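You operate a simulated robot arm through the tools that you are given. There is no shell and no other tool. Be economical: measure what you need, move in short steps, check, and stop when the job is done.

You are at the controls of a simulated robot arm. One attempt, no reset.

## Task
Zero the size gauge on the master puck, then gauge the vee block beside it.
Fine: set the puck aside on the bench; the block stays in the gauge with the slide bearing on it.
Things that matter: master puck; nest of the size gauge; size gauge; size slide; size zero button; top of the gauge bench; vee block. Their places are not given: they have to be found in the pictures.

Only the result counts: the job must be done as asked and must still hold three seconds after the hand-in. Knocking over, shifting, dropping, spilling or breaking anything else fails it.

## Robot
A 6-joint arm with a two-finger parallel gripper, fixed in place. Base frame: the origin is at the foot of the arm, x ahead of it, y to its left, z up; the work surface is at about z = 0.8. Units: m, degrees, N and s.
With the tool pointing down near the work surface it reaches from about 0.24 to 0.64 m from the base axis. Its first joint turns from -66.0 to 66.0 degrees. Payload 2.7 kg.
Tool frame: the origin (TCP) lies between the finger pads and is the grasp point; the fingertips stand 0.023 m ahead of it; z points along the fingers, y is the line along which they close. The gripper opens to 0.094 m. The fingers are 0.038 m wide and 0.01 m thick; the gripper's body (0.054 by 0.096 m) begins 0.039 m behind the TCP.
Orientation is told as [roll, pitch, yaw] about the base's x, y, z axes, in that order, counted from this pose: with the fingers straight down and closing along the base's y, the tool's x points along the base's -x, its y along +y and its z along -z.

## Interface
- The arm moves only by the tool servo_tool. Its argument "moves" is text: rows parted by semicolons, each of 7 numbers parted by spaces: the turn, a rotation vector about the tool's x, y, z in degrees, then the shift along the tool's x, y, z in cm, then the opening, from 0 (shut) to 1 (fully open). In form: wx wy wz dx dy dz jaw; .... A call has 1 to 20 rows; each row shifts and turns the commanded pose from where the row before left it, along the tool's axes as they then stand. Rows are played at 5 a second. More than 0.05 m and 8.6 degrees between two rows, or a gripper value outside its range, and nothing of the call is played. Where a pose cannot be reached the arm comes as near as it can. A force on the tool above 50 N (or 10 N above the force at the start of the call, whichever is more), or a blocked arm, ends the call early, and 0.2 s more pass. Each finger travels about 0.045 m/s and halts on what it meets, pressing with about 35 N; the grip force reading is that of the motor and also rises with nothing between the fingers. The clock runs only during rows and for 0.2 s after the last one: add rows that do not move to give the fingers time. It gives the time, the measured TCP pose, the force on the tool (base axes), the opening and the grip force at its end, in the units of the frame above (readings bear some noise), with the torque about the TCP (base axes, N m) and any sound that the robot's microphone picked up.
- Cameras (640 x 400 px; columns grow to the right, rows downward): "scene" is fixed at [0.066, -0.4293, 1.3978]; the picture's right is [0.83, -0.55, 0.00], its down [-0.34, -0.52, -0.78] and it looks along [0.43, 0.65, -0.62] (base axes); focal length 326 px, centre (320, 200). "wrist" rides on the gripper at [0.086, 0.016, -0.074] in the tool frame; the picture's right is [-0.18, 0.98, 0.00], its down [-0.58, -0.11, -0.81] and it looks along [-0.79, -0.15, 0.59] (tool axes); focal length 243 px, centre (320, 200).
- snapshot(camera): a new picture of that camera. No time passes.
- probe_pixels(camera, pixels): for up to 12 pixels [column, row] of the newest picture of that camera ("zoom" is the newest enlarged one), the place [x, y, z] in the base frame of the surface seen there, good to about 0.002 m. No time passes.
- enlarge(camera, box): a new picture of the part [left, top, right, bottom] of that camera's present view, enlarged. No time passes.
- close_job(): hands the job in; it is judged then, once.

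Go step by step. Measure first, check grasps and placings, and put right what went wrong. The budget is 80 turns and 34 pictures, counting those below and the enlarged ones. Unless the task says otherwise, let go and move clear before handing in, and close with one line.

The tools are called as name(argument=value, ...) on one line, values as JSON. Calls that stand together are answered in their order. servo_tool: Moves the arm, as the interface text tells. Its arguments: {"type":"object","properties":{"moves":{"type":"string"}},"required":["moves"]} The other tools are called the same way: snapshot (camera) takes a picture; probe_pixels (camera, pixels) gives the place of the surface under pixels of a picture; enlarge (camera, box) takes an enlarged picture of a part of a camera's view; close_job () hands the job in.

At the start:

```text
time: 0.0
position: [0.3694, 0.0526, 1.107]
orientation: [0.1, 0.1, 0.0]
force: [-0.2, -0.6, -0.2]
wrist_torque: [0.01, 0.03, 0.01]
grip_width: 0.094
grip_force: 0.1
```

scene: 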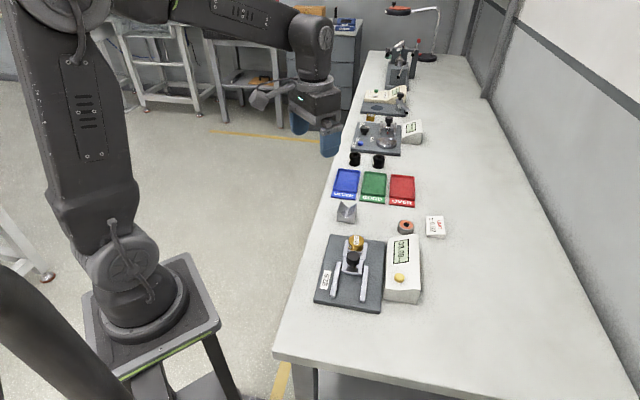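
wrist: 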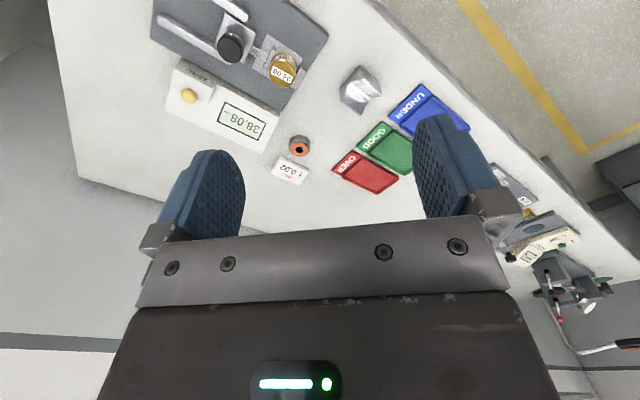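

The scene shows the size gauge around pixel (355,270), with the brass master puck at (355,242), the vee block at (346,212) and the display box with its yellow button at (400,278). I'll enlarge both views to see the details.

enlarge(camera="scene", box=[300, 190, 460, 320])

enlarge(camera="wrist", box=[140, 0, 420, 190])

```text
3.08 times, centred on (380, 255) of scene
```

zoom: 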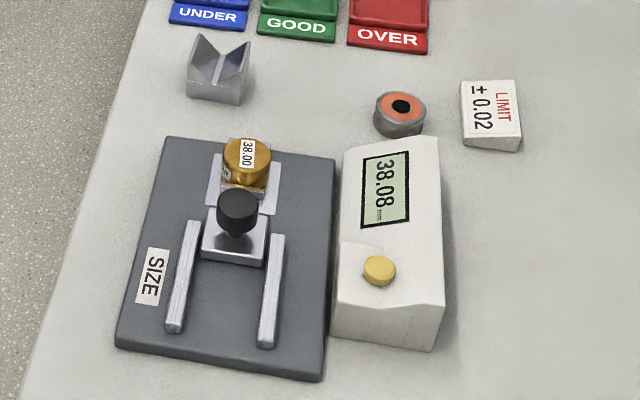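

```text
2.11 times, centred on (280, 95) of wrist
```

zoom: 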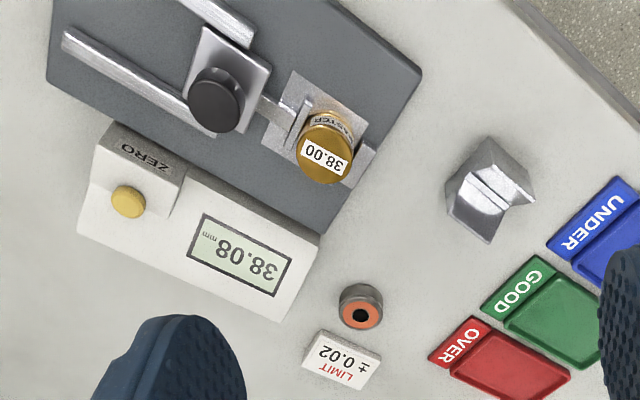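

The display reads 38.08 with the 38.00 master seated against the far jaw, and the slide (black knob) seems to bear on it through an anvil. I'll measure the key surfaces in the newest zoom.

probe_pixels(camera="zoom", pixels=[[215, 90], [250, 60], [290, 105], [308, 115], [325, 160], [350, 145], [128, 200], [490, 150], [465, 190], [495, 205], [515, 185], [290, 80]])

probe_pixels(camera="wrist", pixels=[[165, 20], [245, 15], [285, 100], [326, 32], [340, 95], [372, 110], [381, 90], [360, 67], [282, 78], [300, 70], [230, 47], [252, 68]])

enlarge(camera="scene", box=[325, 225, 385, 275])

```text
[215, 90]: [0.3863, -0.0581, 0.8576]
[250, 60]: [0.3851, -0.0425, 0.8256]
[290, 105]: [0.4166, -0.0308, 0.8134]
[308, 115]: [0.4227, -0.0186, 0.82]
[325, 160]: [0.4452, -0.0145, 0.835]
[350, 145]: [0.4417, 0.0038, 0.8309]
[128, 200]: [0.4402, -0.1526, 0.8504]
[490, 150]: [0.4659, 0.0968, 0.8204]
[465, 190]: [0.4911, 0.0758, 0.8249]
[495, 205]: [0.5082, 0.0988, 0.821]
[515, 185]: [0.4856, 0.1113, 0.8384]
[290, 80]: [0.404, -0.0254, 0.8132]
```

```text
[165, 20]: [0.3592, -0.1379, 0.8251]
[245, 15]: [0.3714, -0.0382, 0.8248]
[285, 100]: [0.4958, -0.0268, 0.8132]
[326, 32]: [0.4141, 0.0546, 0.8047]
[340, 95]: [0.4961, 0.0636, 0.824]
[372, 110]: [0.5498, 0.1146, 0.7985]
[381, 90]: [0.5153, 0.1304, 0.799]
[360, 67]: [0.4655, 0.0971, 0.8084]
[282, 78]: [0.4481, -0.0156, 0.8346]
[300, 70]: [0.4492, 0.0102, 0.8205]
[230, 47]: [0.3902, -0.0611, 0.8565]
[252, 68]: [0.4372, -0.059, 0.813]
```

```text
8.00 times, centred on (355, 250) of scene
```

zoom: 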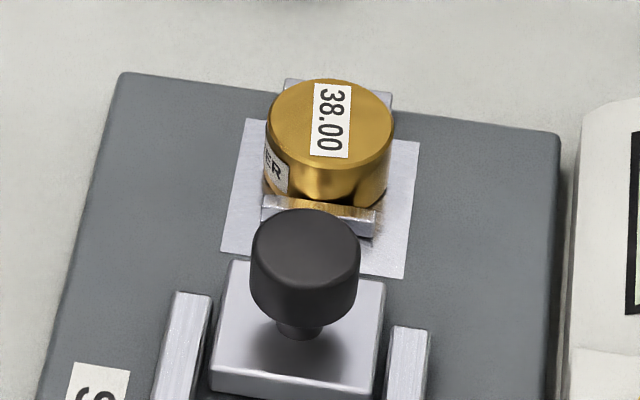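

The scene zoom shows the puck at (330,130) lying between the far jaw (385,97) and the slide's front bar (320,215). I'll probe this zoom for exact geometry.

probe_pixels(camera="zoom", pixels=[[267, 120], [393, 125], [330, 82], [330, 165], [265, 200], [374, 213], [285, 88], [390, 97], [252, 255], [358, 255], [305, 215], [305, 290]])

probe_pixels(camera="zoom", pixels=[[230, 270], [380, 285], [215, 365], [365, 375], [245, 125], [415, 145], [225, 245], [400, 270], [175, 295], [428, 330], [125, 75], [555, 135]])

probe_pixels(camera="scene", pixels=[[338, 205], [346, 205], [355, 206], [347, 218], [339, 218], [354, 218], [400, 278], [344, 199], [335, 293], [366, 297], [369, 268], [344, 265]])

enlarge(camera="scene", box=[326, 190, 366, 230])

```text
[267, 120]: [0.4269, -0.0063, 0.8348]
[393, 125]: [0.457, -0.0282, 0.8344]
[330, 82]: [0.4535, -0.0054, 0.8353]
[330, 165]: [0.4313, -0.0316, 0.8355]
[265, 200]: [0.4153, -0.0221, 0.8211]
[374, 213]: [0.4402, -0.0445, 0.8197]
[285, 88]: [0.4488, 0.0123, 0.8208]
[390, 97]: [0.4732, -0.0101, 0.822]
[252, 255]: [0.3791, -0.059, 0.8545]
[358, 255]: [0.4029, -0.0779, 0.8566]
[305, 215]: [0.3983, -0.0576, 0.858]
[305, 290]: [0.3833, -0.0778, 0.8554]
```

```text
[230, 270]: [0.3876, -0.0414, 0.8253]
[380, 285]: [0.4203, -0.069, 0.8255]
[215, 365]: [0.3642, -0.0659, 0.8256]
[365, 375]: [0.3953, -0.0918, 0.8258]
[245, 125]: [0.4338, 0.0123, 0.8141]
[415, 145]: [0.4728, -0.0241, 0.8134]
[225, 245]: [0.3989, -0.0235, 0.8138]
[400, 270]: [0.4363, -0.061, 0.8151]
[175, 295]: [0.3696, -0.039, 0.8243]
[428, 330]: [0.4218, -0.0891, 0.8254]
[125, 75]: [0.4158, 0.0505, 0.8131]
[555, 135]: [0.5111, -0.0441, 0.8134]
```

```text
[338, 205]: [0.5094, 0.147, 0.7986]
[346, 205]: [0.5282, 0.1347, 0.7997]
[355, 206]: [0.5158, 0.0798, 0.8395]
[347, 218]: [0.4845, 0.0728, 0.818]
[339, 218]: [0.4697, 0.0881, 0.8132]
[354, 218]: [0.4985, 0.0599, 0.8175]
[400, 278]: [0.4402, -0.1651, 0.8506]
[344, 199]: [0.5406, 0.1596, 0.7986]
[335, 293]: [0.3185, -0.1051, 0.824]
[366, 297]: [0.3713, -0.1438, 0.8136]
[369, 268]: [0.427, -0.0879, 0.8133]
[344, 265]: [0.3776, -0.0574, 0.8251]
```

```text
10.00 times, centred on (346, 210) of scene
```

zoom: 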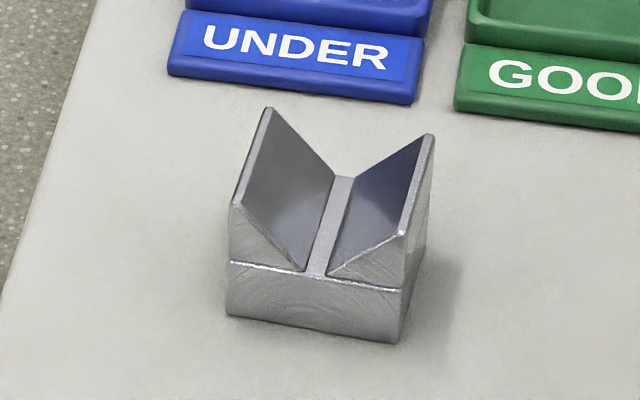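

The gauge axis runs at about 45° in the base frame: knob near (0.391,-0.068), puck near (0.442,-0.0175), both jaws about 33 mm wide. Next I'll measure the vee block in this zoom.

probe_pixels(camera="zoom", pixels=[[268, 109], [235, 205], [430, 136], [403, 233], [231, 262], [401, 288], [227, 312], [396, 342], [341, 180], [315, 270], [418, 262], [330, 225]])

enlarge(camera="wrist", box=[320, 50, 400, 120])

```text
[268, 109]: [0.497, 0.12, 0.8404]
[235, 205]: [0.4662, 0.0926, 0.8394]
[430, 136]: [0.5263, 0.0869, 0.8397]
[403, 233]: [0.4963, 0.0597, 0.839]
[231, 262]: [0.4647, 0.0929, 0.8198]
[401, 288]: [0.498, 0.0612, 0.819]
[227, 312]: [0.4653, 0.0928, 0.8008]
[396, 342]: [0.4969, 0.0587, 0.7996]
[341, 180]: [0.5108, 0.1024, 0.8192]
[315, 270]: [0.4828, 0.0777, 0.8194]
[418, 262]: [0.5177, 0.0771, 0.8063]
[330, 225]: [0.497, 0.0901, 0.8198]
```

```text
5.71 times, centred on (360, 85) of wrist
```

zoom: 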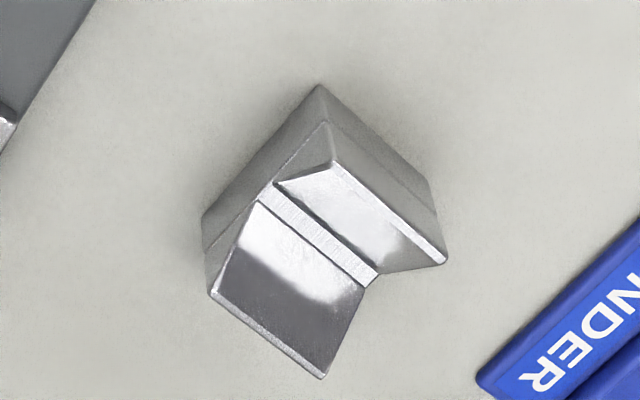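

The block is about 45 mm across the vee, about 40 mm along the groove and 40 mm high, and its groove already points along the gauge axis. I'll turn the tool 45° to match and hover over the slide knob at (0.391,-0.068).

servo_tool(moves="0 0 -7.5 0 0 0 1;0 0 -7.5 0 0 0 1;0 0 -7.5 0 0 0 1;0 0 -7.5 0 0 0 1;0 0 -7.5 0 0 0 1;0 0 -7.5 0 0 0 1;0 0 0 1.167 -1.675 3.45 1;0 0 0 1.167 -1.675 3.45 1;0 0 0 1.167 -1.675 3.45 1;0 0 0 1.167 -1.675 3.45 1;0 0 0 1.167 -1.675 3.45 1;0 0 0 1.167 -1.675 3.45 1;0 0 0 0 0 0 1")

snapshot(camera="wrist")

snapshot(camera="scene")

```text
time: 2.8
position: [0.3923, -0.0692, 0.9001]
orientation: [0.1, 0.0, 45.0]
force: [-0.5, 1.5, 0.2]
wrist_torque: [0.02, -0.01, -0.02]
grip_width: 0.0941
grip_force: 0.1
```

```text
26 pictures are left
```

wrist: 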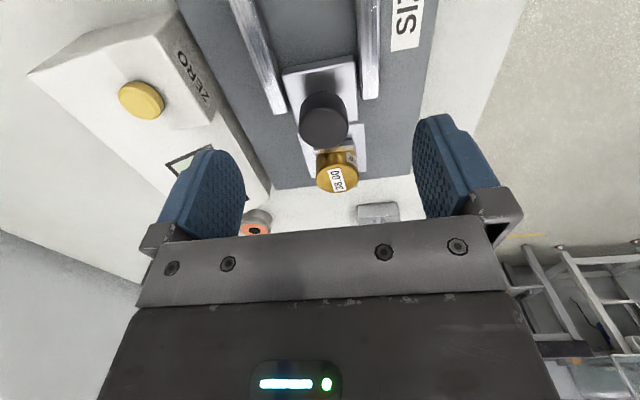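

```text
25 pictures are left
```

scene: 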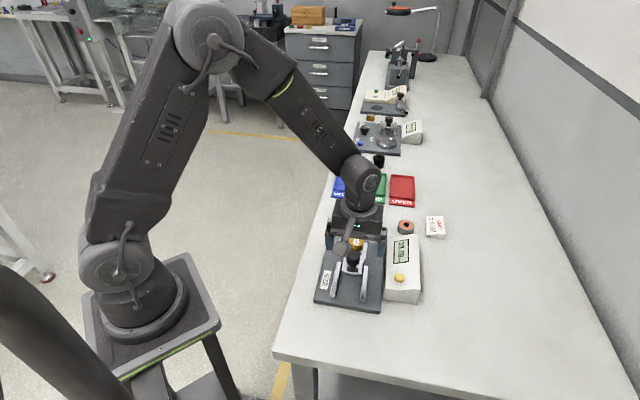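

The tool is above the knob, and the display stays visible in the scene view near (402,250). I'll narrow the opening, descend around the knob and grip it.

servo_tool(moves="0 0 0 0 0 0 0.6;0 0 0 0.02 -0.14 2 0.6;0 0 0 0 0 1.5 0.6;0 0 0 0 0 1.1 0.6;0 0 0 0 0 0 0.5;0 0 0 0 0 0 0.4;0 0 0 0 0 0 0.3;0 0 0 0 0 0 0.2;0 0 0 0 0 0 0.2;0 0 0 0 0 0 0.2")

enlarge(camera="scene", box=[310, 220, 430, 310])

```text
time: 5.0
position: [0.3907, -0.068, 0.8532]
orientation: [0.3, 0.2, 45.1]
force: [-19.7, 23.5, 4.1]
wrist_torque: [0.14, -0.28, 0.13]
grip_width: 0.0294
grip_force: 45.2
```

```text
4.44 times, centred on (370, 265) of scene
```

zoom: 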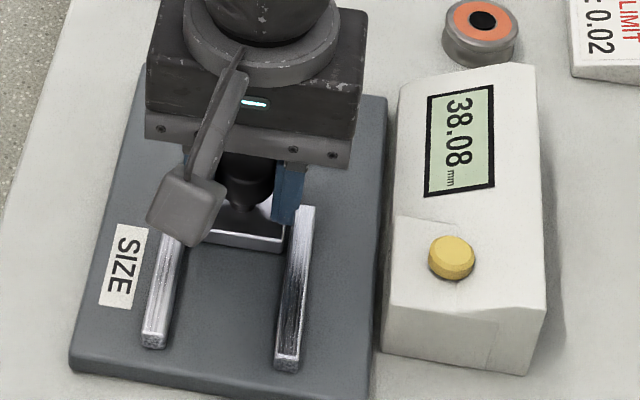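

The knob is gripped at 29.4 mm and the display still reads 38.08, but there is about 30 N of side force. I'll ease sideways a little and push the slide gently toward the puck to see how it responds.

servo_tool(moves="0 0 0 0 0.05 0 0.2;0 0 0 0 0 0 0.2")

servo_tool(moves="0 0 0 -0.05 0 0 0.2;0 0 0 0 0 0 0.2")

```text
time: 5.6
position: [0.3903, -0.0683, 0.8537]
orientation: [0.2, 0.2, 45.0]
force: [-19.3, 23.0, 2.1]
wrist_torque: [0.16, -0.36, 0.15]
grip_width: 0.0297
grip_force: 44.5
```

```text
time: 6.2
position: [0.3912, -0.0694, 0.8547]
orientation: [0.1, 0.1, 45.0]
force: [-19.7, 22.2, 0.8]
wrist_torque: [-0.04, -0.24, 0.06]
grip_width: 0.0295
grip_force: 44.7
```

The side force didn't change, so only the +y finger may be bearing. I'll step further along +y.

servo_tool(moves="0 0 0 0 0.1 0 0.2;0 0 0 0 0 0 0.2")

servo_tool(moves="0 0 0 0 0.1 0 0.2;0 0 0 0 0 0 0.2")

```text
time: 6.8
position: [0.3907, -0.0686, 0.8536]
orientation: [0.2, 0.2, 45.0]
force: [-11.7, 13.6, -10.4]
wrist_torque: [-0.82, 0.62, -0.01]
grip_width: 0.0295
grip_force: 45.4
```

```text
time: 7.4
position: [0.3915, -0.0679, 0.8539]
orientation: [0.0, 0.0, 45.0]
force: [-5.5, 6.3, -19.1]
wrist_torque: [-0.81, 0.55, 0.09]
grip_width: 0.0294
grip_force: 44.3
```

The side force is down to about 8 N, with some downward drag from friction. I'll push forward a further 1 mm and look for axial force.

servo_tool(moves="0 0 0 -0.1 0.05 0.0 0.2;0 0 0 0 0 0 0.2")

enlarge(camera="scene", box=[310, 220, 430, 310])

```text
time: 8.0
position: [0.3905, -0.0685, 0.8537]
orientation: [0.1, 0.2, 44.8]
force: [-8.8, -12.1, -22.5]
wrist_torque: [0.13, -0.68, -0.03]
grip_width: 0.0296
grip_force: 44.6
```

```text
4.44 times, centred on (370, 265) of scene
```

zoom: 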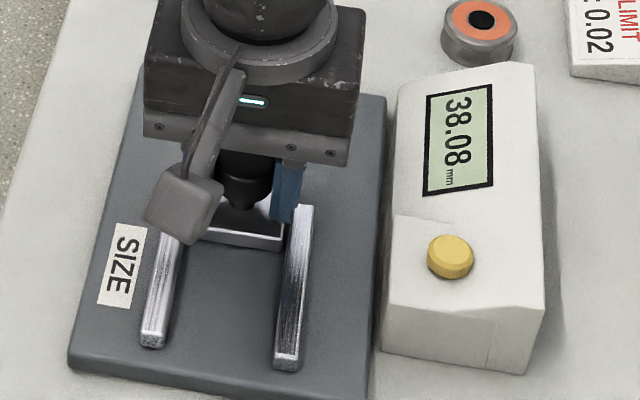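

The push meets 15 N of axial resistance and the reading holds at 38.08, so the slide does bear on the puck. I'll release, rise, and locate the zero button.

servo_tool(moves="0 0 0 0 0 0 0.3;0 0 0 0 0 0 0.45;0 0 0 0 0 0 0.6;0 0 0 0 0 0 0.6;0 0 0 0 0 -2 0.6;0 0 0 0 0 -4 0.3;0 0 0 0 0 0 0;0 0 0 0 0 0 0;0 0 0 0 0 0 0")

enlarge(camera="scene", box=[310, 220, 430, 310])

probe_pixels(camera="zoom", pixels=[[430, 253], [473, 258], [451, 238], [451, 268], [451, 252], [447, 150], [460, 320]])

```text
time: 10.0
position: [0.3928, -0.0673, 0.9165]
orientation: [-0.1, 0.0, 45.0]
force: [-0.1, 0.9, -0.9]
wrist_torque: [0.0, 0.0, 0.02]
grip_width: 0.0
grip_force: 33.9
```

```text
4.44 times, centred on (370, 265) of scene
```

zoom: 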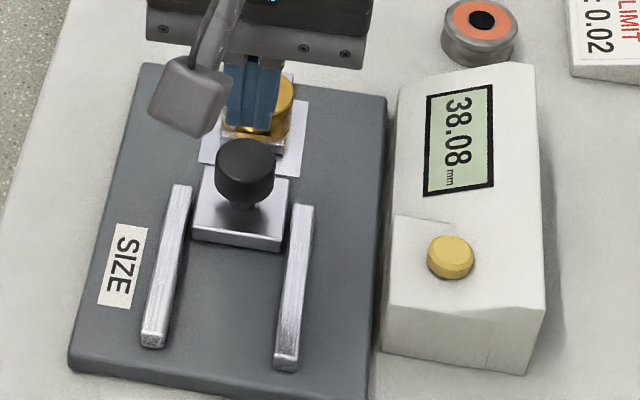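

```text
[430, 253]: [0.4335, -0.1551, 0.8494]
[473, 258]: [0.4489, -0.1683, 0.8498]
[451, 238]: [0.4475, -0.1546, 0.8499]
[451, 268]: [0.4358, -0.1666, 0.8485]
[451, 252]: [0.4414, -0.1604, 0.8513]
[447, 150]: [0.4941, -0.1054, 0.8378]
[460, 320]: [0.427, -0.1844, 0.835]
```

The button centre is at (0.4415,-0.1608) with its top at z≈0.851. I'll move the closed fingertips above it, then lower them.

servo_tool(moves="0 0 0 1.06 -3.35 0 0;0 0 0 1.06 -3.35 0 0;0 0 0 1.06 -3.35 0 0;0 0 0 0 0 2.5 0;0 0 0 0 0 1 0;0 0 0 0 0 0 0")

enlarge(camera="scene", box=[340, 220, 460, 310])

```text
time: 11.4
position: [0.4398, -0.1592, 0.8791]
orientation: [0.0, 0.0, 45.0]
force: [0.1, 0.0, -0.5]
wrist_torque: [-0.01, 0.0, 0.0]
grip_width: 0.0
grip_force: 34.5
```

```text
4.44 times, centred on (400, 265) of scene
```

zoom: 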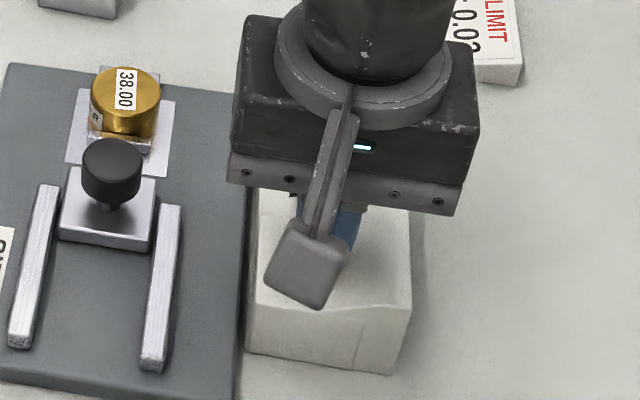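

The fingers are over the button. I'll press down in 1 mm steps.

servo_tool(moves="0 0 0 0 0 0.1 0;0 0 0 0 0 0.1 0;0 0 0 0 0 0.1 0;0 0 0 0 0 0.1 0;0 0 0 0 0 0.1 0;0 0 0 0 0 0.1 0")

```text
time: 12.8
position: [0.4416, -0.1612, 0.8726]
orientation: [0.0, 0.0, 45.0]
force: [-0.7, 0.1, 1.2]
wrist_torque: [-0.01, -0.01, 0.01]
grip_width: 0.0003
grip_force: 34.8
```

servo_tool(moves="0 0 0 0 0 0.1 0;0 0 0 0 0 0.05 0;0 0 0 0 0 0.05 0")

```text
time: 13.6
position: [0.441, -0.1593, 0.8716]
orientation: [0.0, 0.0, 45.0]
force: [-0.7, -0.1, 1.6]
wrist_torque: [-0.04, 0.01, -0.02]
grip_width: 0.0
grip_force: 35.3
```

The force is rising only slightly (1.6 N), which looks like the button spring. I'll keep pressing.

servo_tool(moves="0 0 0 0 0 0.07 0;0 0 0 0 0 0.07 0;0 0 0 0 0 0 0")

servo_tool(moves="0 0 0 0 0 0.07 0;0 0 0 0 0 0.07 0;0 0 0 0 0 0 0")

```text
time: 14.4
position: [0.4399, -0.1617, 0.8696]
orientation: [0.0, 0.0, 45.1]
force: [0.7, 0.7, 2.1]
wrist_torque: [-0.01, -0.01, 0.01]
grip_width: 0.0
grip_force: 34.7
heard: click
```

```text
time: 15.2
position: [0.4404, -0.1598, 0.8683]
orientation: [0.0, 0.0, 45.1]
force: [-0.2, -0.9, 3.5]
wrist_torque: [-0.03, 0.03, 0.02]
grip_width: 0.0001
grip_force: 35.8
```

A click was heard. I'll rise, return above the knob and read the display.

servo_tool(moves="0 0 0 0 0 -2 0;0 0 0 0 0 -2.5 0.2;0 0 0 -1.06 3.35 0 0.6;0 0 0 -1.06 3.35 0 0.6;0 0 0 -1.06 3.35 0 0.6;0 0 0 0 0 0 0.6;0 0 0 0 0 0 0.6")

enlarge(camera="scene", box=[310, 220, 430, 310])

```text
time: 16.8
position: [0.3916, -0.0668, 0.9141]
orientation: [0.0, 0.0, 45.0]
force: [-0.5, -0.4, 0.4]
wrist_torque: [-0.01, 0.01, 0.01]
grip_width: 0.0564
grip_force: 0.1
```

```text
4.44 times, centred on (370, 265) of scene
```

zoom: 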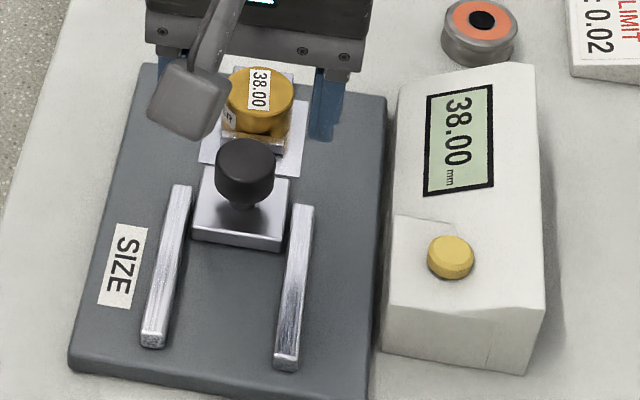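

The display now reads 38.00, so it is zeroed. Next I'll grip the knob again and draw the slide back 2.5 cm.

servo_tool(moves="0 0 0 0.15 0 3 0.6;0 0 0 0 0 3 0.6;0 0 0 0 0 0 0.5;0 0 0 0 0 0 0.4;0 0 0 0 0 0 0.3;0 0 0 0 0 0 0.2;0 0 0 0 0 0 0.2;0 0 0 0.2 0 0 0.2;0 0 0 0.4 0 0 0.2;0 0 0 0.5 0 0 0.2;0 0 0 0.5 0 0 0.2;0 0 0 0.5 0 0 0.2;0 0 0 0.4 0 0 0.2;0 0 0 0 0 0 0.2")

enlarge(camera="scene", box=[310, 220, 430, 310])

```text
time: 19.8
position: [0.3763, -0.0848, 0.8529]
orientation: [0.0, 0.0, 45.1]
force: [12.5, -3.0, -24.8]
wrist_torque: [-0.21, 0.51, -0.1]
grip_width: 0.0295
grip_force: 45.0
```

```text
4.44 times, centred on (370, 265) of scene
```

zoom: 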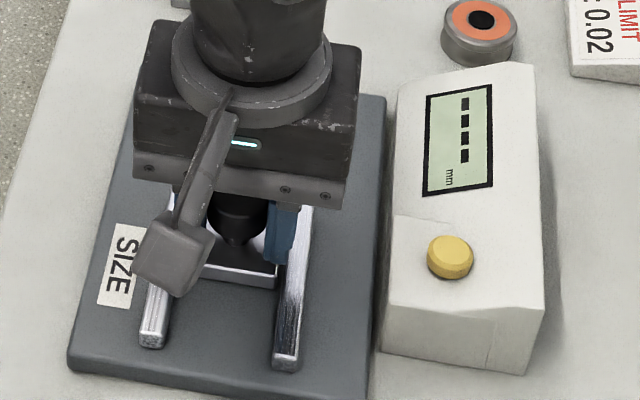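

The slide has moved back about 22 mm and the display shows dashes. I'll open the fingers and see whether it stays back.

servo_tool(moves="0 0 0 0 0 0 0.3;0 0 0 0 0 0 0.4;0 0 0 0 0 0 0.5;0 0 0 0 0 0 0.6;0 0 0 0 0 -3 0.6;0 0 0 0 0 -3 0.6;0 0 0 0 0 -3 0.6;0 0 0 0 0 0 0.6")

enlarge(camera="scene", box=[310, 220, 430, 310])

probe_pixels(camera="zoom", pixels=[[225, 95], [293, 98], [260, 72], [260, 118], [230, 180], [240, 150], [262, 98]])

```text
time: 21.6
position: [0.3733, -0.0878, 0.9432]
orientation: [-0.1, -0.1, 44.9]
force: [0.6, -0.4, -0.5]
wrist_torque: [-0.02, 0.04, -0.02]
grip_width: 0.0563
grip_force: 0.0
```

```text
4.44 times, centred on (370, 265) of scene
```

zoom: 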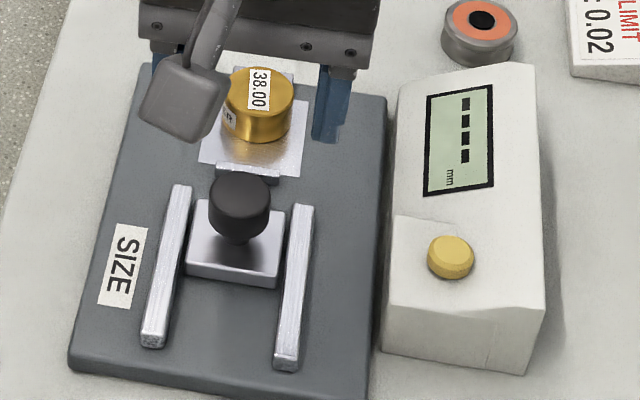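

```text
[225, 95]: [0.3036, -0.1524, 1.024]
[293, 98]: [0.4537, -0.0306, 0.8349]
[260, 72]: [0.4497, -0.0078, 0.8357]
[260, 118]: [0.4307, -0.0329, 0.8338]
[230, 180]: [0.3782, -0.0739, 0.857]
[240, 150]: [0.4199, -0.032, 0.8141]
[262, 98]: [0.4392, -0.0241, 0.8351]
```

The slide stays retracted. I'll check the free bench spot between the block and the orange ring, near scene pixel (380,222), while moving over the puck and gripping it.

servo_tool(moves="0 0 0 -3.25 0 0 0.6;0 0 0 -3.25 0 0 0.6;0 0 0 -3.25 0 0 0.6;0 0 0 0 0 4 0.6;0 0 0 0 0 4 0.6;0 0 0 0 0 0 0.6")

snapshot(camera="scene")

probe_pixels(camera="scene", pixels=[[378, 218], [385, 215], [398, 228], [405, 221], [370, 198], [390, 220], [440, 260], [412, 235]])

snapshot(camera="wrist")

```text
time: 23.0
position: [0.4422, -0.0164, 0.8636]
orientation: [0.0, 0.0, 45.0]
force: [1.3, 0.0, -0.1]
wrist_torque: [0.04, 0.03, 0.01]
grip_width: 0.0565
grip_force: 0.1
```

```text
17 pictures are left
```

scene: 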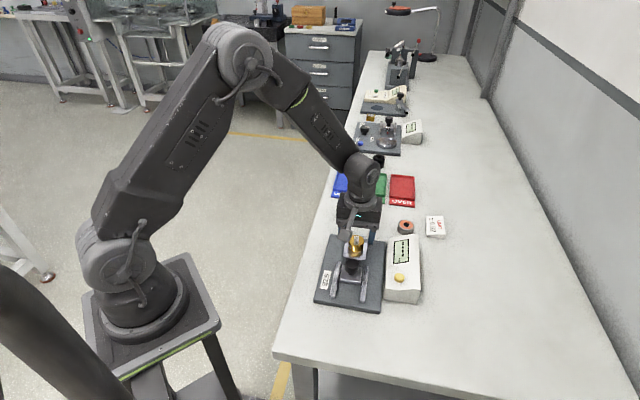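

```text
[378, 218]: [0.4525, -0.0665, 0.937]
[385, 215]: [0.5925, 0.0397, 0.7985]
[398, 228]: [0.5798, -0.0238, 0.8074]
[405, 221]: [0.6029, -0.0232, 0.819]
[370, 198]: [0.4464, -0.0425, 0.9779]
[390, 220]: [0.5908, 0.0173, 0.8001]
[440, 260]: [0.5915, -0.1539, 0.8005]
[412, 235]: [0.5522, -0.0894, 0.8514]
```

```text
16 pictures are left
```

wrist: 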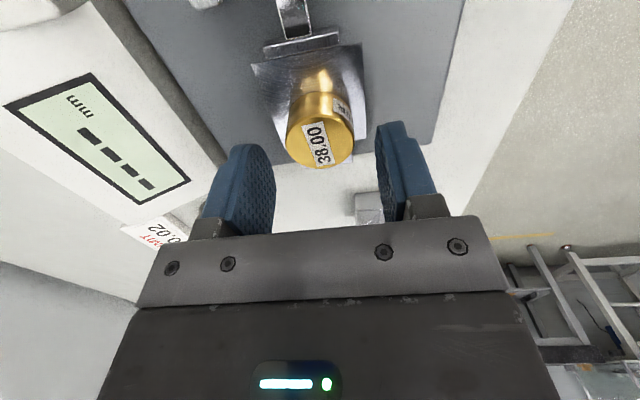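

The puck lies centred between the open fingers in the wrist view, and the spot near (0.535,0.015) is clear of the ring at about (0.588,-0.035). I'll descend and grip.

servo_tool(moves="0 0 0 0 0 1.2 0.6;0 0 0 0 0 1.1 0.6;0 0 0 0 0 0 0.5;0 0 0 0 0 0 0.4;0 0 0 0 0 0 0.3;0 0 0 0 0 0 0.3;0 0 0 0 0 0 0.3")

```text
time: 24.6
position: [0.4417, -0.0174, 0.8399]
orientation: [0.0, 0.0, 45.1]
force: [0.5, 0.2, 0.4]
wrist_torque: [-0.01, 0.01, 0.02]
grip_width: 0.0372
grip_force: 34.6
```

The puck is gripped at 37 mm with no side force. I'll lift it and carry it over the free spot.

servo_tool(moves="0 0 0 0 0 -1 0.3;0 0 0 0 0 -2 0.3;0 0 0 0 0 -2.5 0.3;0 0 0 -2.22 -1.075 0 0.3;0 0 0 -2.22 -1.075 0 0.3;0 0 0 -2.22 -1.075 0 0.3;0 0 0 -2.22 -1.075 0 0.3;0 0 0 0 0 3 0.3;0 0 0 0 0 2.3 0.3;0 0 0 0 0 0 0.3")

enlarge(camera="scene", box=[310, 180, 430, 270])

```text
time: 26.8
position: [0.5368, 0.0133, 0.841]
orientation: [0.0, 0.0, 45.0]
force: [-0.7, -0.4, -2.1]
wrist_torque: [0.02, -0.01, -0.03]
grip_width: 0.037
grip_force: 34.9
```

```text
4.44 times, centred on (370, 225) of scene
```

zoom: 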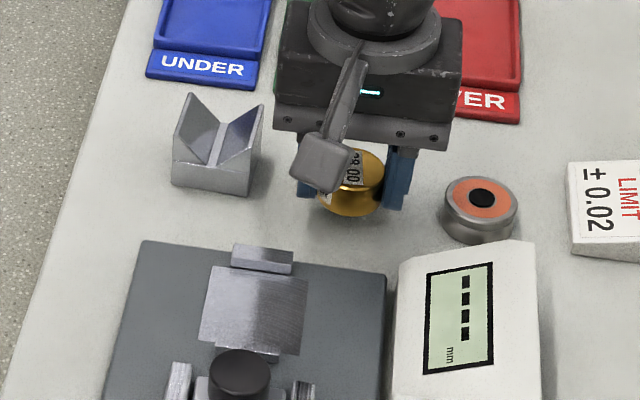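

The puck is held over clear bench, and the nest turns out to be a flat plate in front of the fixed jaw at (262,258). I'll lower it to contact.

servo_tool(moves="0 0 0 0 0 0.7 0.3;0 0 0 0 0 0.5 0.3;0 0 0 0 0 0.1 0.3;0 0 0 0 0 0.1 0.3;0 0 0 0 0 0 0.3")

```text
time: 28.0
position: [0.5353, 0.0156, 0.8305]
orientation: [0.1, 0.0, 45.0]
force: [-0.4, -0.1, -1.3]
wrist_torque: [-0.01, -0.03, 0.01]
grip_width: 0.037
grip_force: 35.0
```

servo_tool(moves="0 0 0 0 0 0.1 0.3;0 0 0 0 0 0.1 0.3;0 0 0 0 0 0 0.3")

servo_tool(moves="0 0 0 0 0 0.1 0.3;0 0 0 0 0 0 0.3")

```text
time: 28.8
position: [0.5354, 0.0168, 0.8268]
orientation: [0.1, 0.0, 44.9]
force: [0.7, -0.2, -1.2]
wrist_torque: [0.01, -0.02, 0.02]
grip_width: 0.0371
grip_force: 35.1
```

```text
time: 29.4
position: [0.5356, 0.0167, 0.8261]
orientation: [0.0, 0.0, 45.0]
force: [-0.1, 0.0, -2.6]
wrist_torque: [-0.01, 0.0, -0.05]
grip_width: 0.0369
grip_force: 34.9
```

servo_tool(moves="0 0 0 0 0 0.1 0.3;0 0 0 0 0 0 0.3")

servo_tool(moves="0 0 0 0 0 0.05 0.3;0 0 0 0 0 0 0.3")

```text
time: 30.0
position: [0.5352, 0.0161, 0.8253]
orientation: [0.0, -0.1, 45.0]
force: [-5.1, -1.4, 12.8]
wrist_torque: [-0.09, 0.17, -0.01]
grip_width: 0.037
grip_force: 34.6
```

```text
time: 30.6
position: [0.536, 0.0156, 0.8251]
orientation: [-0.2, -0.3, 45.0]
force: [-3.2, 2.5, 21.1]
wrist_torque: [0.03, 0.33, -0.04]
grip_width: 0.0372
grip_force: 34.9
```

The puck is on the bench (contact force 13–21 N). I'll ease off, release, rise and move over the vee block at (0.4965,0.0898), turning to its 42° yaw.

servo_tool(moves="0 0 0 0 0 -0.08 0.3;0 0 0 0 0 0 0.4;0 0 0 0 0 0 0.5;0 0 0 0 0 0 0.6;0 0 0 0 0 -3 0.6;0 0 0 0 0 -3.5 0.7;0 0 0 -0.81 2.67 0 0.7;0 0 0 -0.81 2.67 0 0.7;0 0 0 -0.81 2.67 0 0.7;0 0 2.7 0 0 0 0.7;0 0 0 0 0 0 0.7")

snapshot(camera="wrist")

enlarge(camera="scene", box=[310, 180, 430, 270])

```text
time: 33.0
position: [0.4951, 0.0887, 0.8903]
orientation: [0.0, 0.0, 42.2]
force: [0.3, 0.4, 0.3]
wrist_torque: [0.04, -0.01, 0.01]
grip_width: 0.0657
grip_force: 0.1
```

```text
14 pictures are left
```

wrist: 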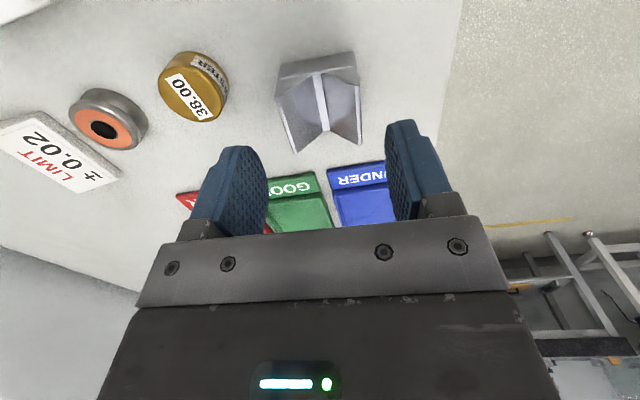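

```text
4.44 times, centred on (370, 225) of scene
```

zoom: 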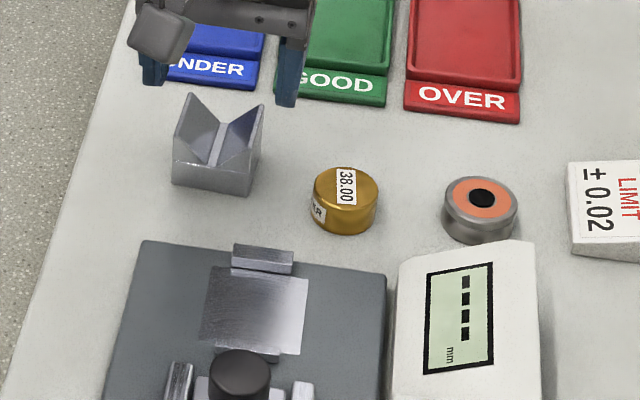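

The puck stands on the bench and the block sits between the fingers. I'll descend and grip it across its 45 mm width.

servo_tool(moves="0 0 0 0 0 3 0.7;0 0 0 0 0 2.4 0.7;0 0 0 0 0 1 0.7;0 0 0 0 0 0 0.6;0 0 0 0 0 0 0.5;0 0 0 0 0 0 0.4;0 0 0 0 0 0 0.4;0 0 0 0 0 0 0.4")

```text
time: 34.8
position: [0.4981, 0.088, 0.8247]
orientation: [0.0, 0.0, 42.3]
force: [-0.2, 1.3, -0.3]
wrist_torque: [0.02, -0.05, 0.05]
grip_width: 0.048
grip_force: 35.3
```

The block is gripped at 48 mm with negligible net force. I'll lift it slightly and check the hold.

servo_tool(moves="0 0 0 0 0 -1 0.4;0 0 0 0 0 -2 0.4;0 0 0 0 0 -2 0.4;0 0 0 0 0 0 0.4")

enlarge(camera="scene", box=[310, 170, 410, 245])

probe_pixels(camera="scene", pixels=[[345, 230]])

snapshot(camera="wrist")

```text
time: 35.8
position: [0.4966, 0.0889, 0.8756]
orientation: [0.0, -0.1, 42.3]
force: [-0.3, -0.5, -5.2]
wrist_torque: [-0.02, 0.02, 0.0]
grip_width: 0.0479
grip_force: 34.7
```

```text
5.33 times, centred on (360, 208) of scene
```

zoom: 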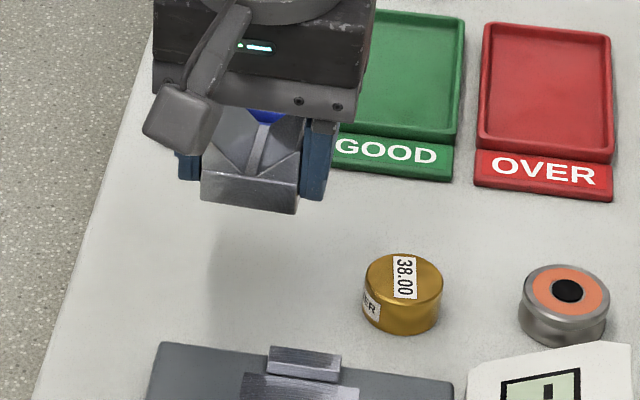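

```text
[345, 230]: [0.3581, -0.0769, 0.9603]
```

```text
11 pictures are left
```

wrist: 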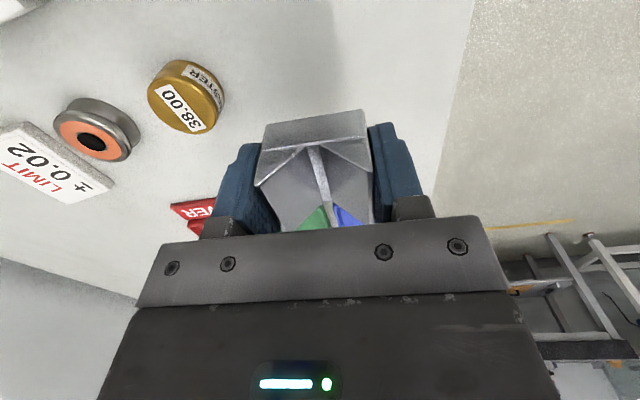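

The block is held level and clear. I'll probe its near-face corners in the scene zoom to get its offset from the TCP and its yaw.

probe_pixels(camera="zoom", pixels=[[206, 176], [294, 189], [206, 196], [292, 209], [250, 182], [250, 200], [275, 350], [335, 360], [305, 353]])

```text
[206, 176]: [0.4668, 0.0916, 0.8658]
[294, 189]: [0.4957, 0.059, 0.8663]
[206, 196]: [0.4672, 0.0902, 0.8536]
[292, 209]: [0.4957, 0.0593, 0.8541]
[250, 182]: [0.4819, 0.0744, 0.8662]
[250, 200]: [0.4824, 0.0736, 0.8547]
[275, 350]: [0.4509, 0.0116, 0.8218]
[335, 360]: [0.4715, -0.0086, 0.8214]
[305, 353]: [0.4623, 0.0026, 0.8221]
```

The block's near face is 20.6 mm from the TCP and its yaw matches the tool. I'll turn to 45°, carry it over the nest (target 0.438,-0.021) and lower until just above the plate.

servo_tool(moves="0 0 -2.7 0 0 0 0.4;0 0 0 2.975 -0.915 0 0.4;0 0 0 2.975 -0.915 0 0.4;0 0 0 2.975 -0.915 0 0.4;0 0 0 2.975 -0.915 0 0.4;0 0 0 0 0 1.5 0.4;0 0 0 0 0 0 0.4")

enlarge(camera="scene", box=[315, 220, 405, 290])

snapshot(camera="wrist")

```text
time: 37.4
position: [0.4383, -0.0213, 0.8615]
orientation: [0.0, 0.0, 45.0]
force: [0.5, 0.7, -5.2]
wrist_torque: [0.01, -0.02, 0.0]
grip_width: 0.048
grip_force: 35.6
```

```text
5.71 times, centred on (360, 255) of scene
```

zoom: 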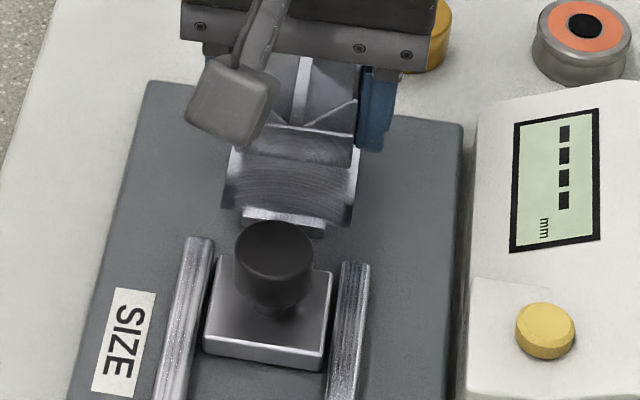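

```text
9 pictures are left
```

wrist: 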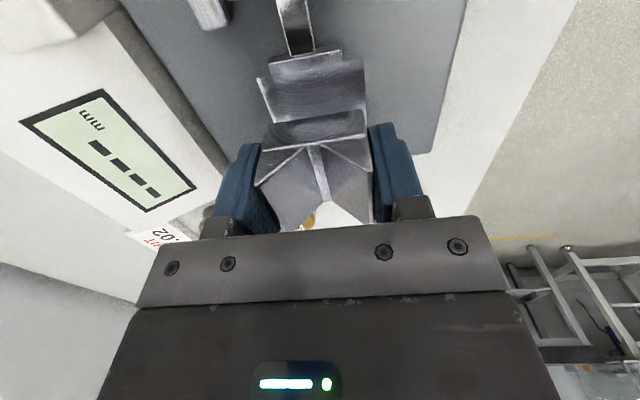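

The block is aligned over the nest plate, just short of the fixed jaw. I'll lower it to contact.

servo_tool(moves="0 0 0 0 0 1 0.4;0 0 0 0 0 0.7 0.4;0 0 0 0 0 0.2 0.4;0 0 0 0 0 0.1 0.4;0 0 0 0 0 0 0.4")

servo_tool(moves="0 0 0 0 0 0.1 0.4;0 0 0 0 0 0 0.4")

```text
time: 38.6
position: [0.4377, -0.0209, 0.8406]
orientation: [-0.1, -0.1, 45.0]
force: [0.0, 0.1, -4.4]
wrist_torque: [-0.03, -0.01, 0.03]
grip_width: 0.0481
grip_force: 35.2
```

```text
time: 39.2
position: [0.4371, -0.0207, 0.8403]
orientation: [0.0, 0.0, 45.0]
force: [0.2, 2.1, 2.4]
wrist_torque: [-0.01, 0.24, -0.04]
grip_width: 0.048
grip_force: 35.0
```

The block just touches the plate (+2 N). I'll slide it forward in small steps until it meets the fixed jaw.

servo_tool(moves="0 0 0 -0.1 0 0 0.4;0 0 0 -0.1 0 0 0.4;0 0 0 0 0 0 0.4")

servo_tool(moves="0 0 0 -0.1 0 0 0.4;0 0 0 0 0 0 0.4")

```text
time: 40.0
position: [0.4393, -0.021, 0.8406]
orientation: [0.0, -0.1, 45.0]
force: [-6.6, -5.7, 8.9]
wrist_torque: [0.02, -0.24, -0.03]
grip_width: 0.048
grip_force: 35.1
```

```text
time: 40.6
position: [0.439, -0.0194, 0.8394]
orientation: [0.1, 0.1, 45.1]
force: [-15.0, -15.0, 14.9]
wrist_torque: [-0.18, -0.25, 0.07]
grip_width: 0.0481
grip_force: 35.1
```

The axial force has risen to 21 N, so the block is against the fixed jaw. I'll ease off, release and rise.

servo_tool(moves="0 0 0 0.1 0 -0.05 0.4;0 0 0 0 0 0 0.5;0 0 0 0 0 0 0.6;0 0 0 0 0 0 0.7;0 0 0 0 0 0 0.7;0 0 0 0 0 -3 0.7;0 0 0 0 0 -3 0.7;0 0 0 0 0 -2.5 0.6;0 0 0 0 0 0 0.6")

enlarge(camera="scene", box=[315, 220, 405, 290])

probe_pixels(camera="zoom", pixels=[[235, 258], [313, 262], [272, 228], [274, 275], [244, 215], [322, 232], [230, 195], [350, 210]])

```text
time: 42.6
position: [0.4392, -0.0188, 0.9253]
orientation: [-0.1, 0.0, 45.1]
force: [0.4, -0.3, 0.0]
wrist_torque: [0.0, -0.03, -0.01]
grip_width: 0.0562
grip_force: 0.0
```

```text
5.71 times, centred on (360, 255) of scene
```

zoom: 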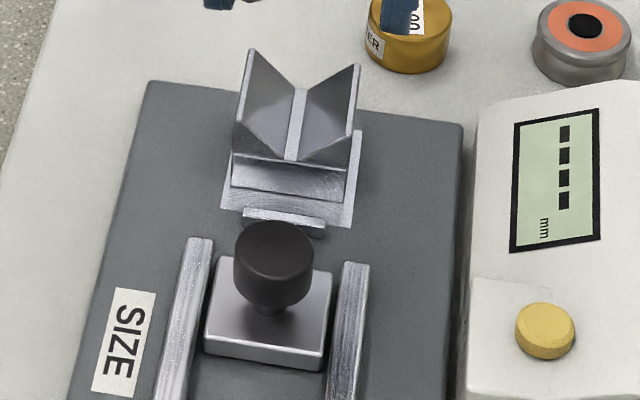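

```text
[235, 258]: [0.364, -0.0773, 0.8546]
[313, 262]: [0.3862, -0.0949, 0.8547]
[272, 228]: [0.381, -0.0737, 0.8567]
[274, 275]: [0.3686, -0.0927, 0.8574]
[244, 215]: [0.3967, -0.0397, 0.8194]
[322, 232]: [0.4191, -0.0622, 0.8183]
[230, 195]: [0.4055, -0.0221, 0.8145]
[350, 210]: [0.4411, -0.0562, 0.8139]
```

The block sits in the nest and the slide knob is at (0.375,-0.085). I'll close the fingers, come down behind the knob and push the slide forward onto the block.

servo_tool(moves="0 0 0 3.4 0 0 0.4;0 0 0 3.4 0 0 0.2;0 0 0 3.4 0 0 0;0 0 0 3.4 -0.05 0 0;0 0 0 0 0 0 0;0 0 0 0 0 3.5 0;0 0 0 0 0 3.3 0;0 0 0 0 0 0 0")

enlarge(camera="scene", box=[315, 220, 425, 305])

```text
time: 44.4
position: [0.3446, -0.1157, 0.8546]
orientation: [0.0, 0.0, 45.0]
force: [0.0, -0.6, -0.1]
wrist_torque: [0.0, -0.01, 0.0]
grip_width: 0.0002
grip_force: 35.5
```

```text
4.71 times, centred on (370, 262) of scene
```

zoom: 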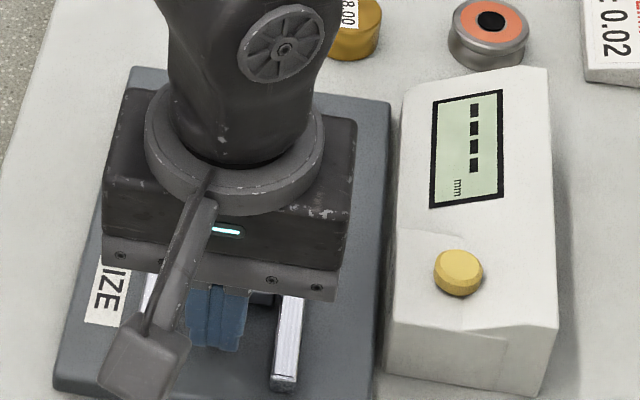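

The fingers are behind the knob with about a 9 mm gap. I'll push forward gradually.

servo_tool(moves="0 0 0 -0.4 0 0 0;0 0 0 -0.4 0 0 0;0 0 0 -0.3 0 0 0;0 0 0 -0.3 0 0 0;0 0 0 -0.3 0 0 0;0 0 0 -0.3 0 0 0;0 0 0 0 0 0 0")

servo_tool(moves="0 0 0 -0.15 0 0 0;0 0 0 -0.15 0 0 0;0 0 0 0 0 0 0")

```text
time: 46.0
position: [0.3585, -0.1004, 0.8566]
orientation: [-0.1, 0.0, 45.0]
force: [0.5, 0.4, 0.1]
wrist_torque: [0.02, -0.01, 0.01]
grip_width: 0.0
grip_force: 34.9
```

```text
time: 46.8
position: [0.3601, -0.0986, 0.8581]
orientation: [0.1, 0.0, 44.9]
force: [-0.3, -0.7, 0.3]
wrist_torque: [0.01, -0.04, -0.04]
grip_width: 0.0001
grip_force: 35.4
```

servo_tool(moves="0 0 0 -0.1 0 0 0;0 0 0 -0.1 0 0 0;0 0 0 0 0 0 0")

enlarge(camera="scene", box=[315, 220, 425, 305])

```text
time: 47.6
position: [0.3618, -0.0982, 0.857]
orientation: [-0.1, 0.0, 45.0]
force: [0.3, 0.3, 0.1]
wrist_torque: [-0.01, -0.01, 0.03]
grip_width: 0.0
grip_force: 35.3
```

```text
4.71 times, centred on (370, 262) of scene
```

zoom: 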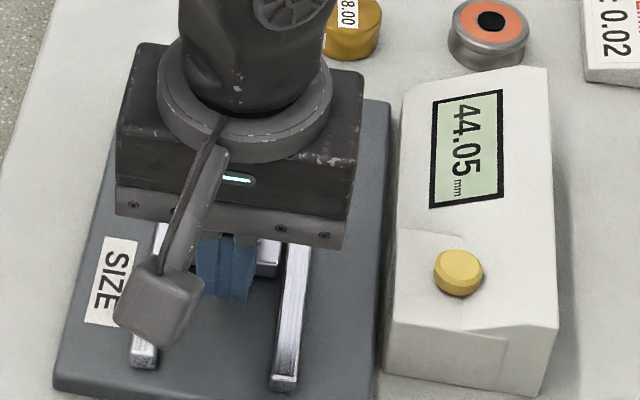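

The display reads 44.05 while the slide is still moving freely. I'll keep advancing until it meets resistance.

servo_tool(moves="0 0 0 -0.1 0 0 0;0 0 0 -0.1 0 0 0;0 0 0 0 0 0 0")

servo_tool(moves="0 0 0 -0.1 0 0 0;0 0 0 0 0 0 0")

servo_tool(moves="0 0 0 -0.05 0 0 0;0 0 0 0 0 0 0")

```text
time: 48.4
position: [0.3631, -0.097, 0.8577]
orientation: [0.1, -0.1, 44.9]
force: [0.2, -0.3, -0.1]
wrist_torque: [0.0, 0.02, 0.02]
grip_width: 0.0
grip_force: 34.3
```

```text
time: 49.0
position: [0.3637, -0.095, 0.8589]
orientation: [0.0, 0.1, 45.0]
force: [0.7, 0.4, -0.1]
wrist_torque: [0.04, 0.01, 0.03]
grip_width: 0.0001
grip_force: 35.0
```

```text
time: 49.6
position: [0.3635, -0.0961, 0.8597]
orientation: [0.0, -0.1, 45.0]
force: [-0.3, 0.0, -0.1]
wrist_torque: [-0.04, 0.02, -0.01]
grip_width: 0.0002
grip_force: 34.7
```

servo_tool(moves="0 0 0 -0.1 0 0.15 0;0 0 0 0 0 0 0")

enlarge(camera="scene", box=[315, 220, 425, 305])

```text
time: 50.2
position: [0.3644, -0.0956, 0.8572]
orientation: [0.1, 0.1, 44.9]
force: [-0.7, -0.3, -0.4]
wrist_torque: [0.01, -0.03, -0.01]
grip_width: 0.0
grip_force: 34.9
```

```text
4.71 times, centred on (370, 262) of scene
```

zoom: 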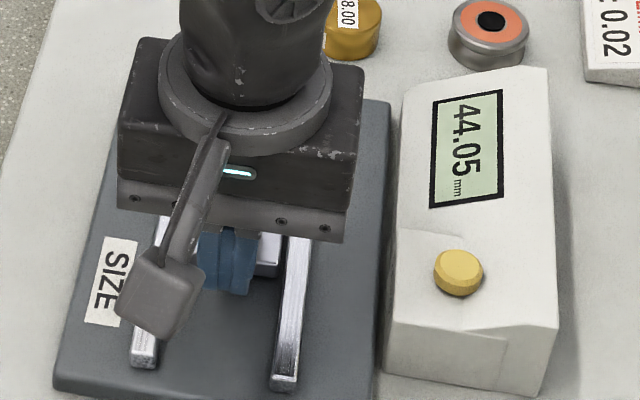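

The display stayed at 44.05 while the fingers moved 4 mm, so the slide moved ahead of them, and the fingers may be only just reaching the knob. I'll continue until there is real bearing force.

servo_tool(moves="0 0 0 -0.1 0 0 0;0 0 0 -0.1 0 0 0;0 0 0 0 0 0 0")

servo_tool(moves="0 0 0 -0.1 0 0 0;0 0 0 0 0 0 0")

```text
time: 51.0
position: [0.3652, -0.0936, 0.8555]
orientation: [0.0, -0.1, 44.9]
force: [-2.8, -2.6, 1.9]
wrist_torque: [0.02, -0.01, 0.01]
grip_width: 0.0
grip_force: 34.8
```

```text
time: 51.6
position: [0.3653, -0.094, 0.8557]
orientation: [0.2, 0.1, 45.1]
force: [-8.6, -11.1, 6.9]
wrist_torque: [0.1, -0.12, -0.03]
grip_width: 0.0001
grip_force: 34.4
```

There is now 14 N of resistance. I'll back off, lift clear and read the display.

servo_tool(moves="0 0 0 0.5 0 0 0;0 0 0 1 0 0 0;0 0 0 0 0 -4 0;0 0 0 2 0 -4 0;0 0 0 3 0 -2 0;0 0 0 0 0 0 0.3")

enlarge(camera="scene", box=[315, 205, 425, 295])

probe_pixels(camera="zoom", pixels=[[260, 240], [262, 180], [240, 165], [330, 178], [235, 195], [330, 200], [250, 215], [310, 110]])

```text
time: 53.0
position: [0.3209, -0.1386, 0.9557]
orientation: [0.1, 0.0, 45.0]
force: [-0.5, -0.2, 0.0]
wrist_torque: [0.01, 0.01, 0.02]
grip_width: 0.0285
grip_force: 0.1
```

```text
4.44 times, centred on (370, 250) of scene
```

zoom: 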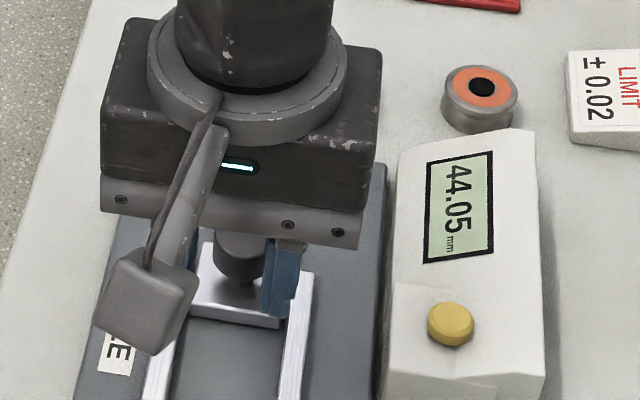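

```text
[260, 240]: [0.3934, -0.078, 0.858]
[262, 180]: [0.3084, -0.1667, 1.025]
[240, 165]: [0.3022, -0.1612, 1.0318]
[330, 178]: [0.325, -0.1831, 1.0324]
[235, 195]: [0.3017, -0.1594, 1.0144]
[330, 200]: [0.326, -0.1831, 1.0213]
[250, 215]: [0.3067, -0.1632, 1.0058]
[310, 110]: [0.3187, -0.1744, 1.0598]
```

The display reads a steady 44.05 both under push and after letting go, which fits the block's size given the edge bias in my probes. I'll move the arm well clear to check contact visually.

servo_tool(moves="0 0 0 0 0 -4 0.3;0 0 0 0 0 -4 0.3;0 0 0 0 4 -2 0.3;0 0 0 0 4 0 0.3;0 0 0 0 4 0 0.3;0 0 0 0 4 0 0.3;0 0 0 0 0 0 0.3")

enlarge(camera="scene", box=[315, 205, 425, 295])

probe_pixels(camera="zoom", pixels=[[241, 160], [240, 205], [250, 120], [310, 130], [225, 190], [262, 178]])

```text
time: 54.6
position: [0.2052, -0.0247, 1.0552]
orientation: [0.1, 0.0, 45.0]
force: [-0.3, -0.6, -0.1]
wrist_torque: [0.02, 0.01, -0.02]
grip_width: 0.0281
grip_force: 0.1
```

```text
4.44 times, centred on (370, 250) of scene
```

zoom: 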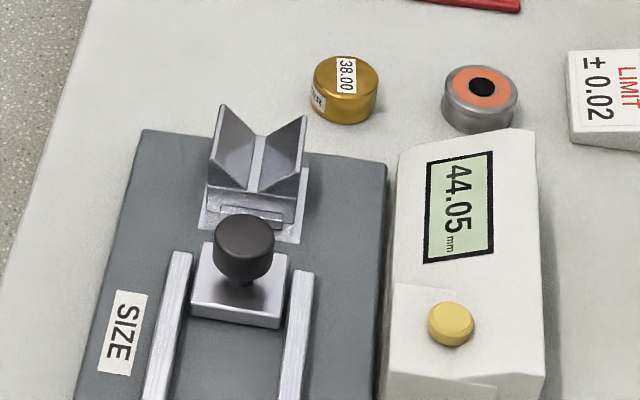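

```text
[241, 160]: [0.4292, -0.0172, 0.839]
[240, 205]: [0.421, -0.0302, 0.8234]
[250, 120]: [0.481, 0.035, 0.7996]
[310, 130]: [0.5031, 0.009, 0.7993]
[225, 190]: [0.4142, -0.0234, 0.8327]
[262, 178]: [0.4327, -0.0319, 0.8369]
```

The block stands square in the nest with the slide's bar against its near face. That face is at 0.276 m along the gauge axis, which puts the far face at the fixed jaw at about 0.320. The display holds 44.05, the puck stands on the bench and the arm is clear, so I'll hand in.

close_job()

```text
The job is handed in.
```

The job is handed in: the gauge was zeroed to 38.00 on the master puck, the puck is set aside on the bench, and the vee block is in the nest with the slide bearing on it, reading 44.05 mm.
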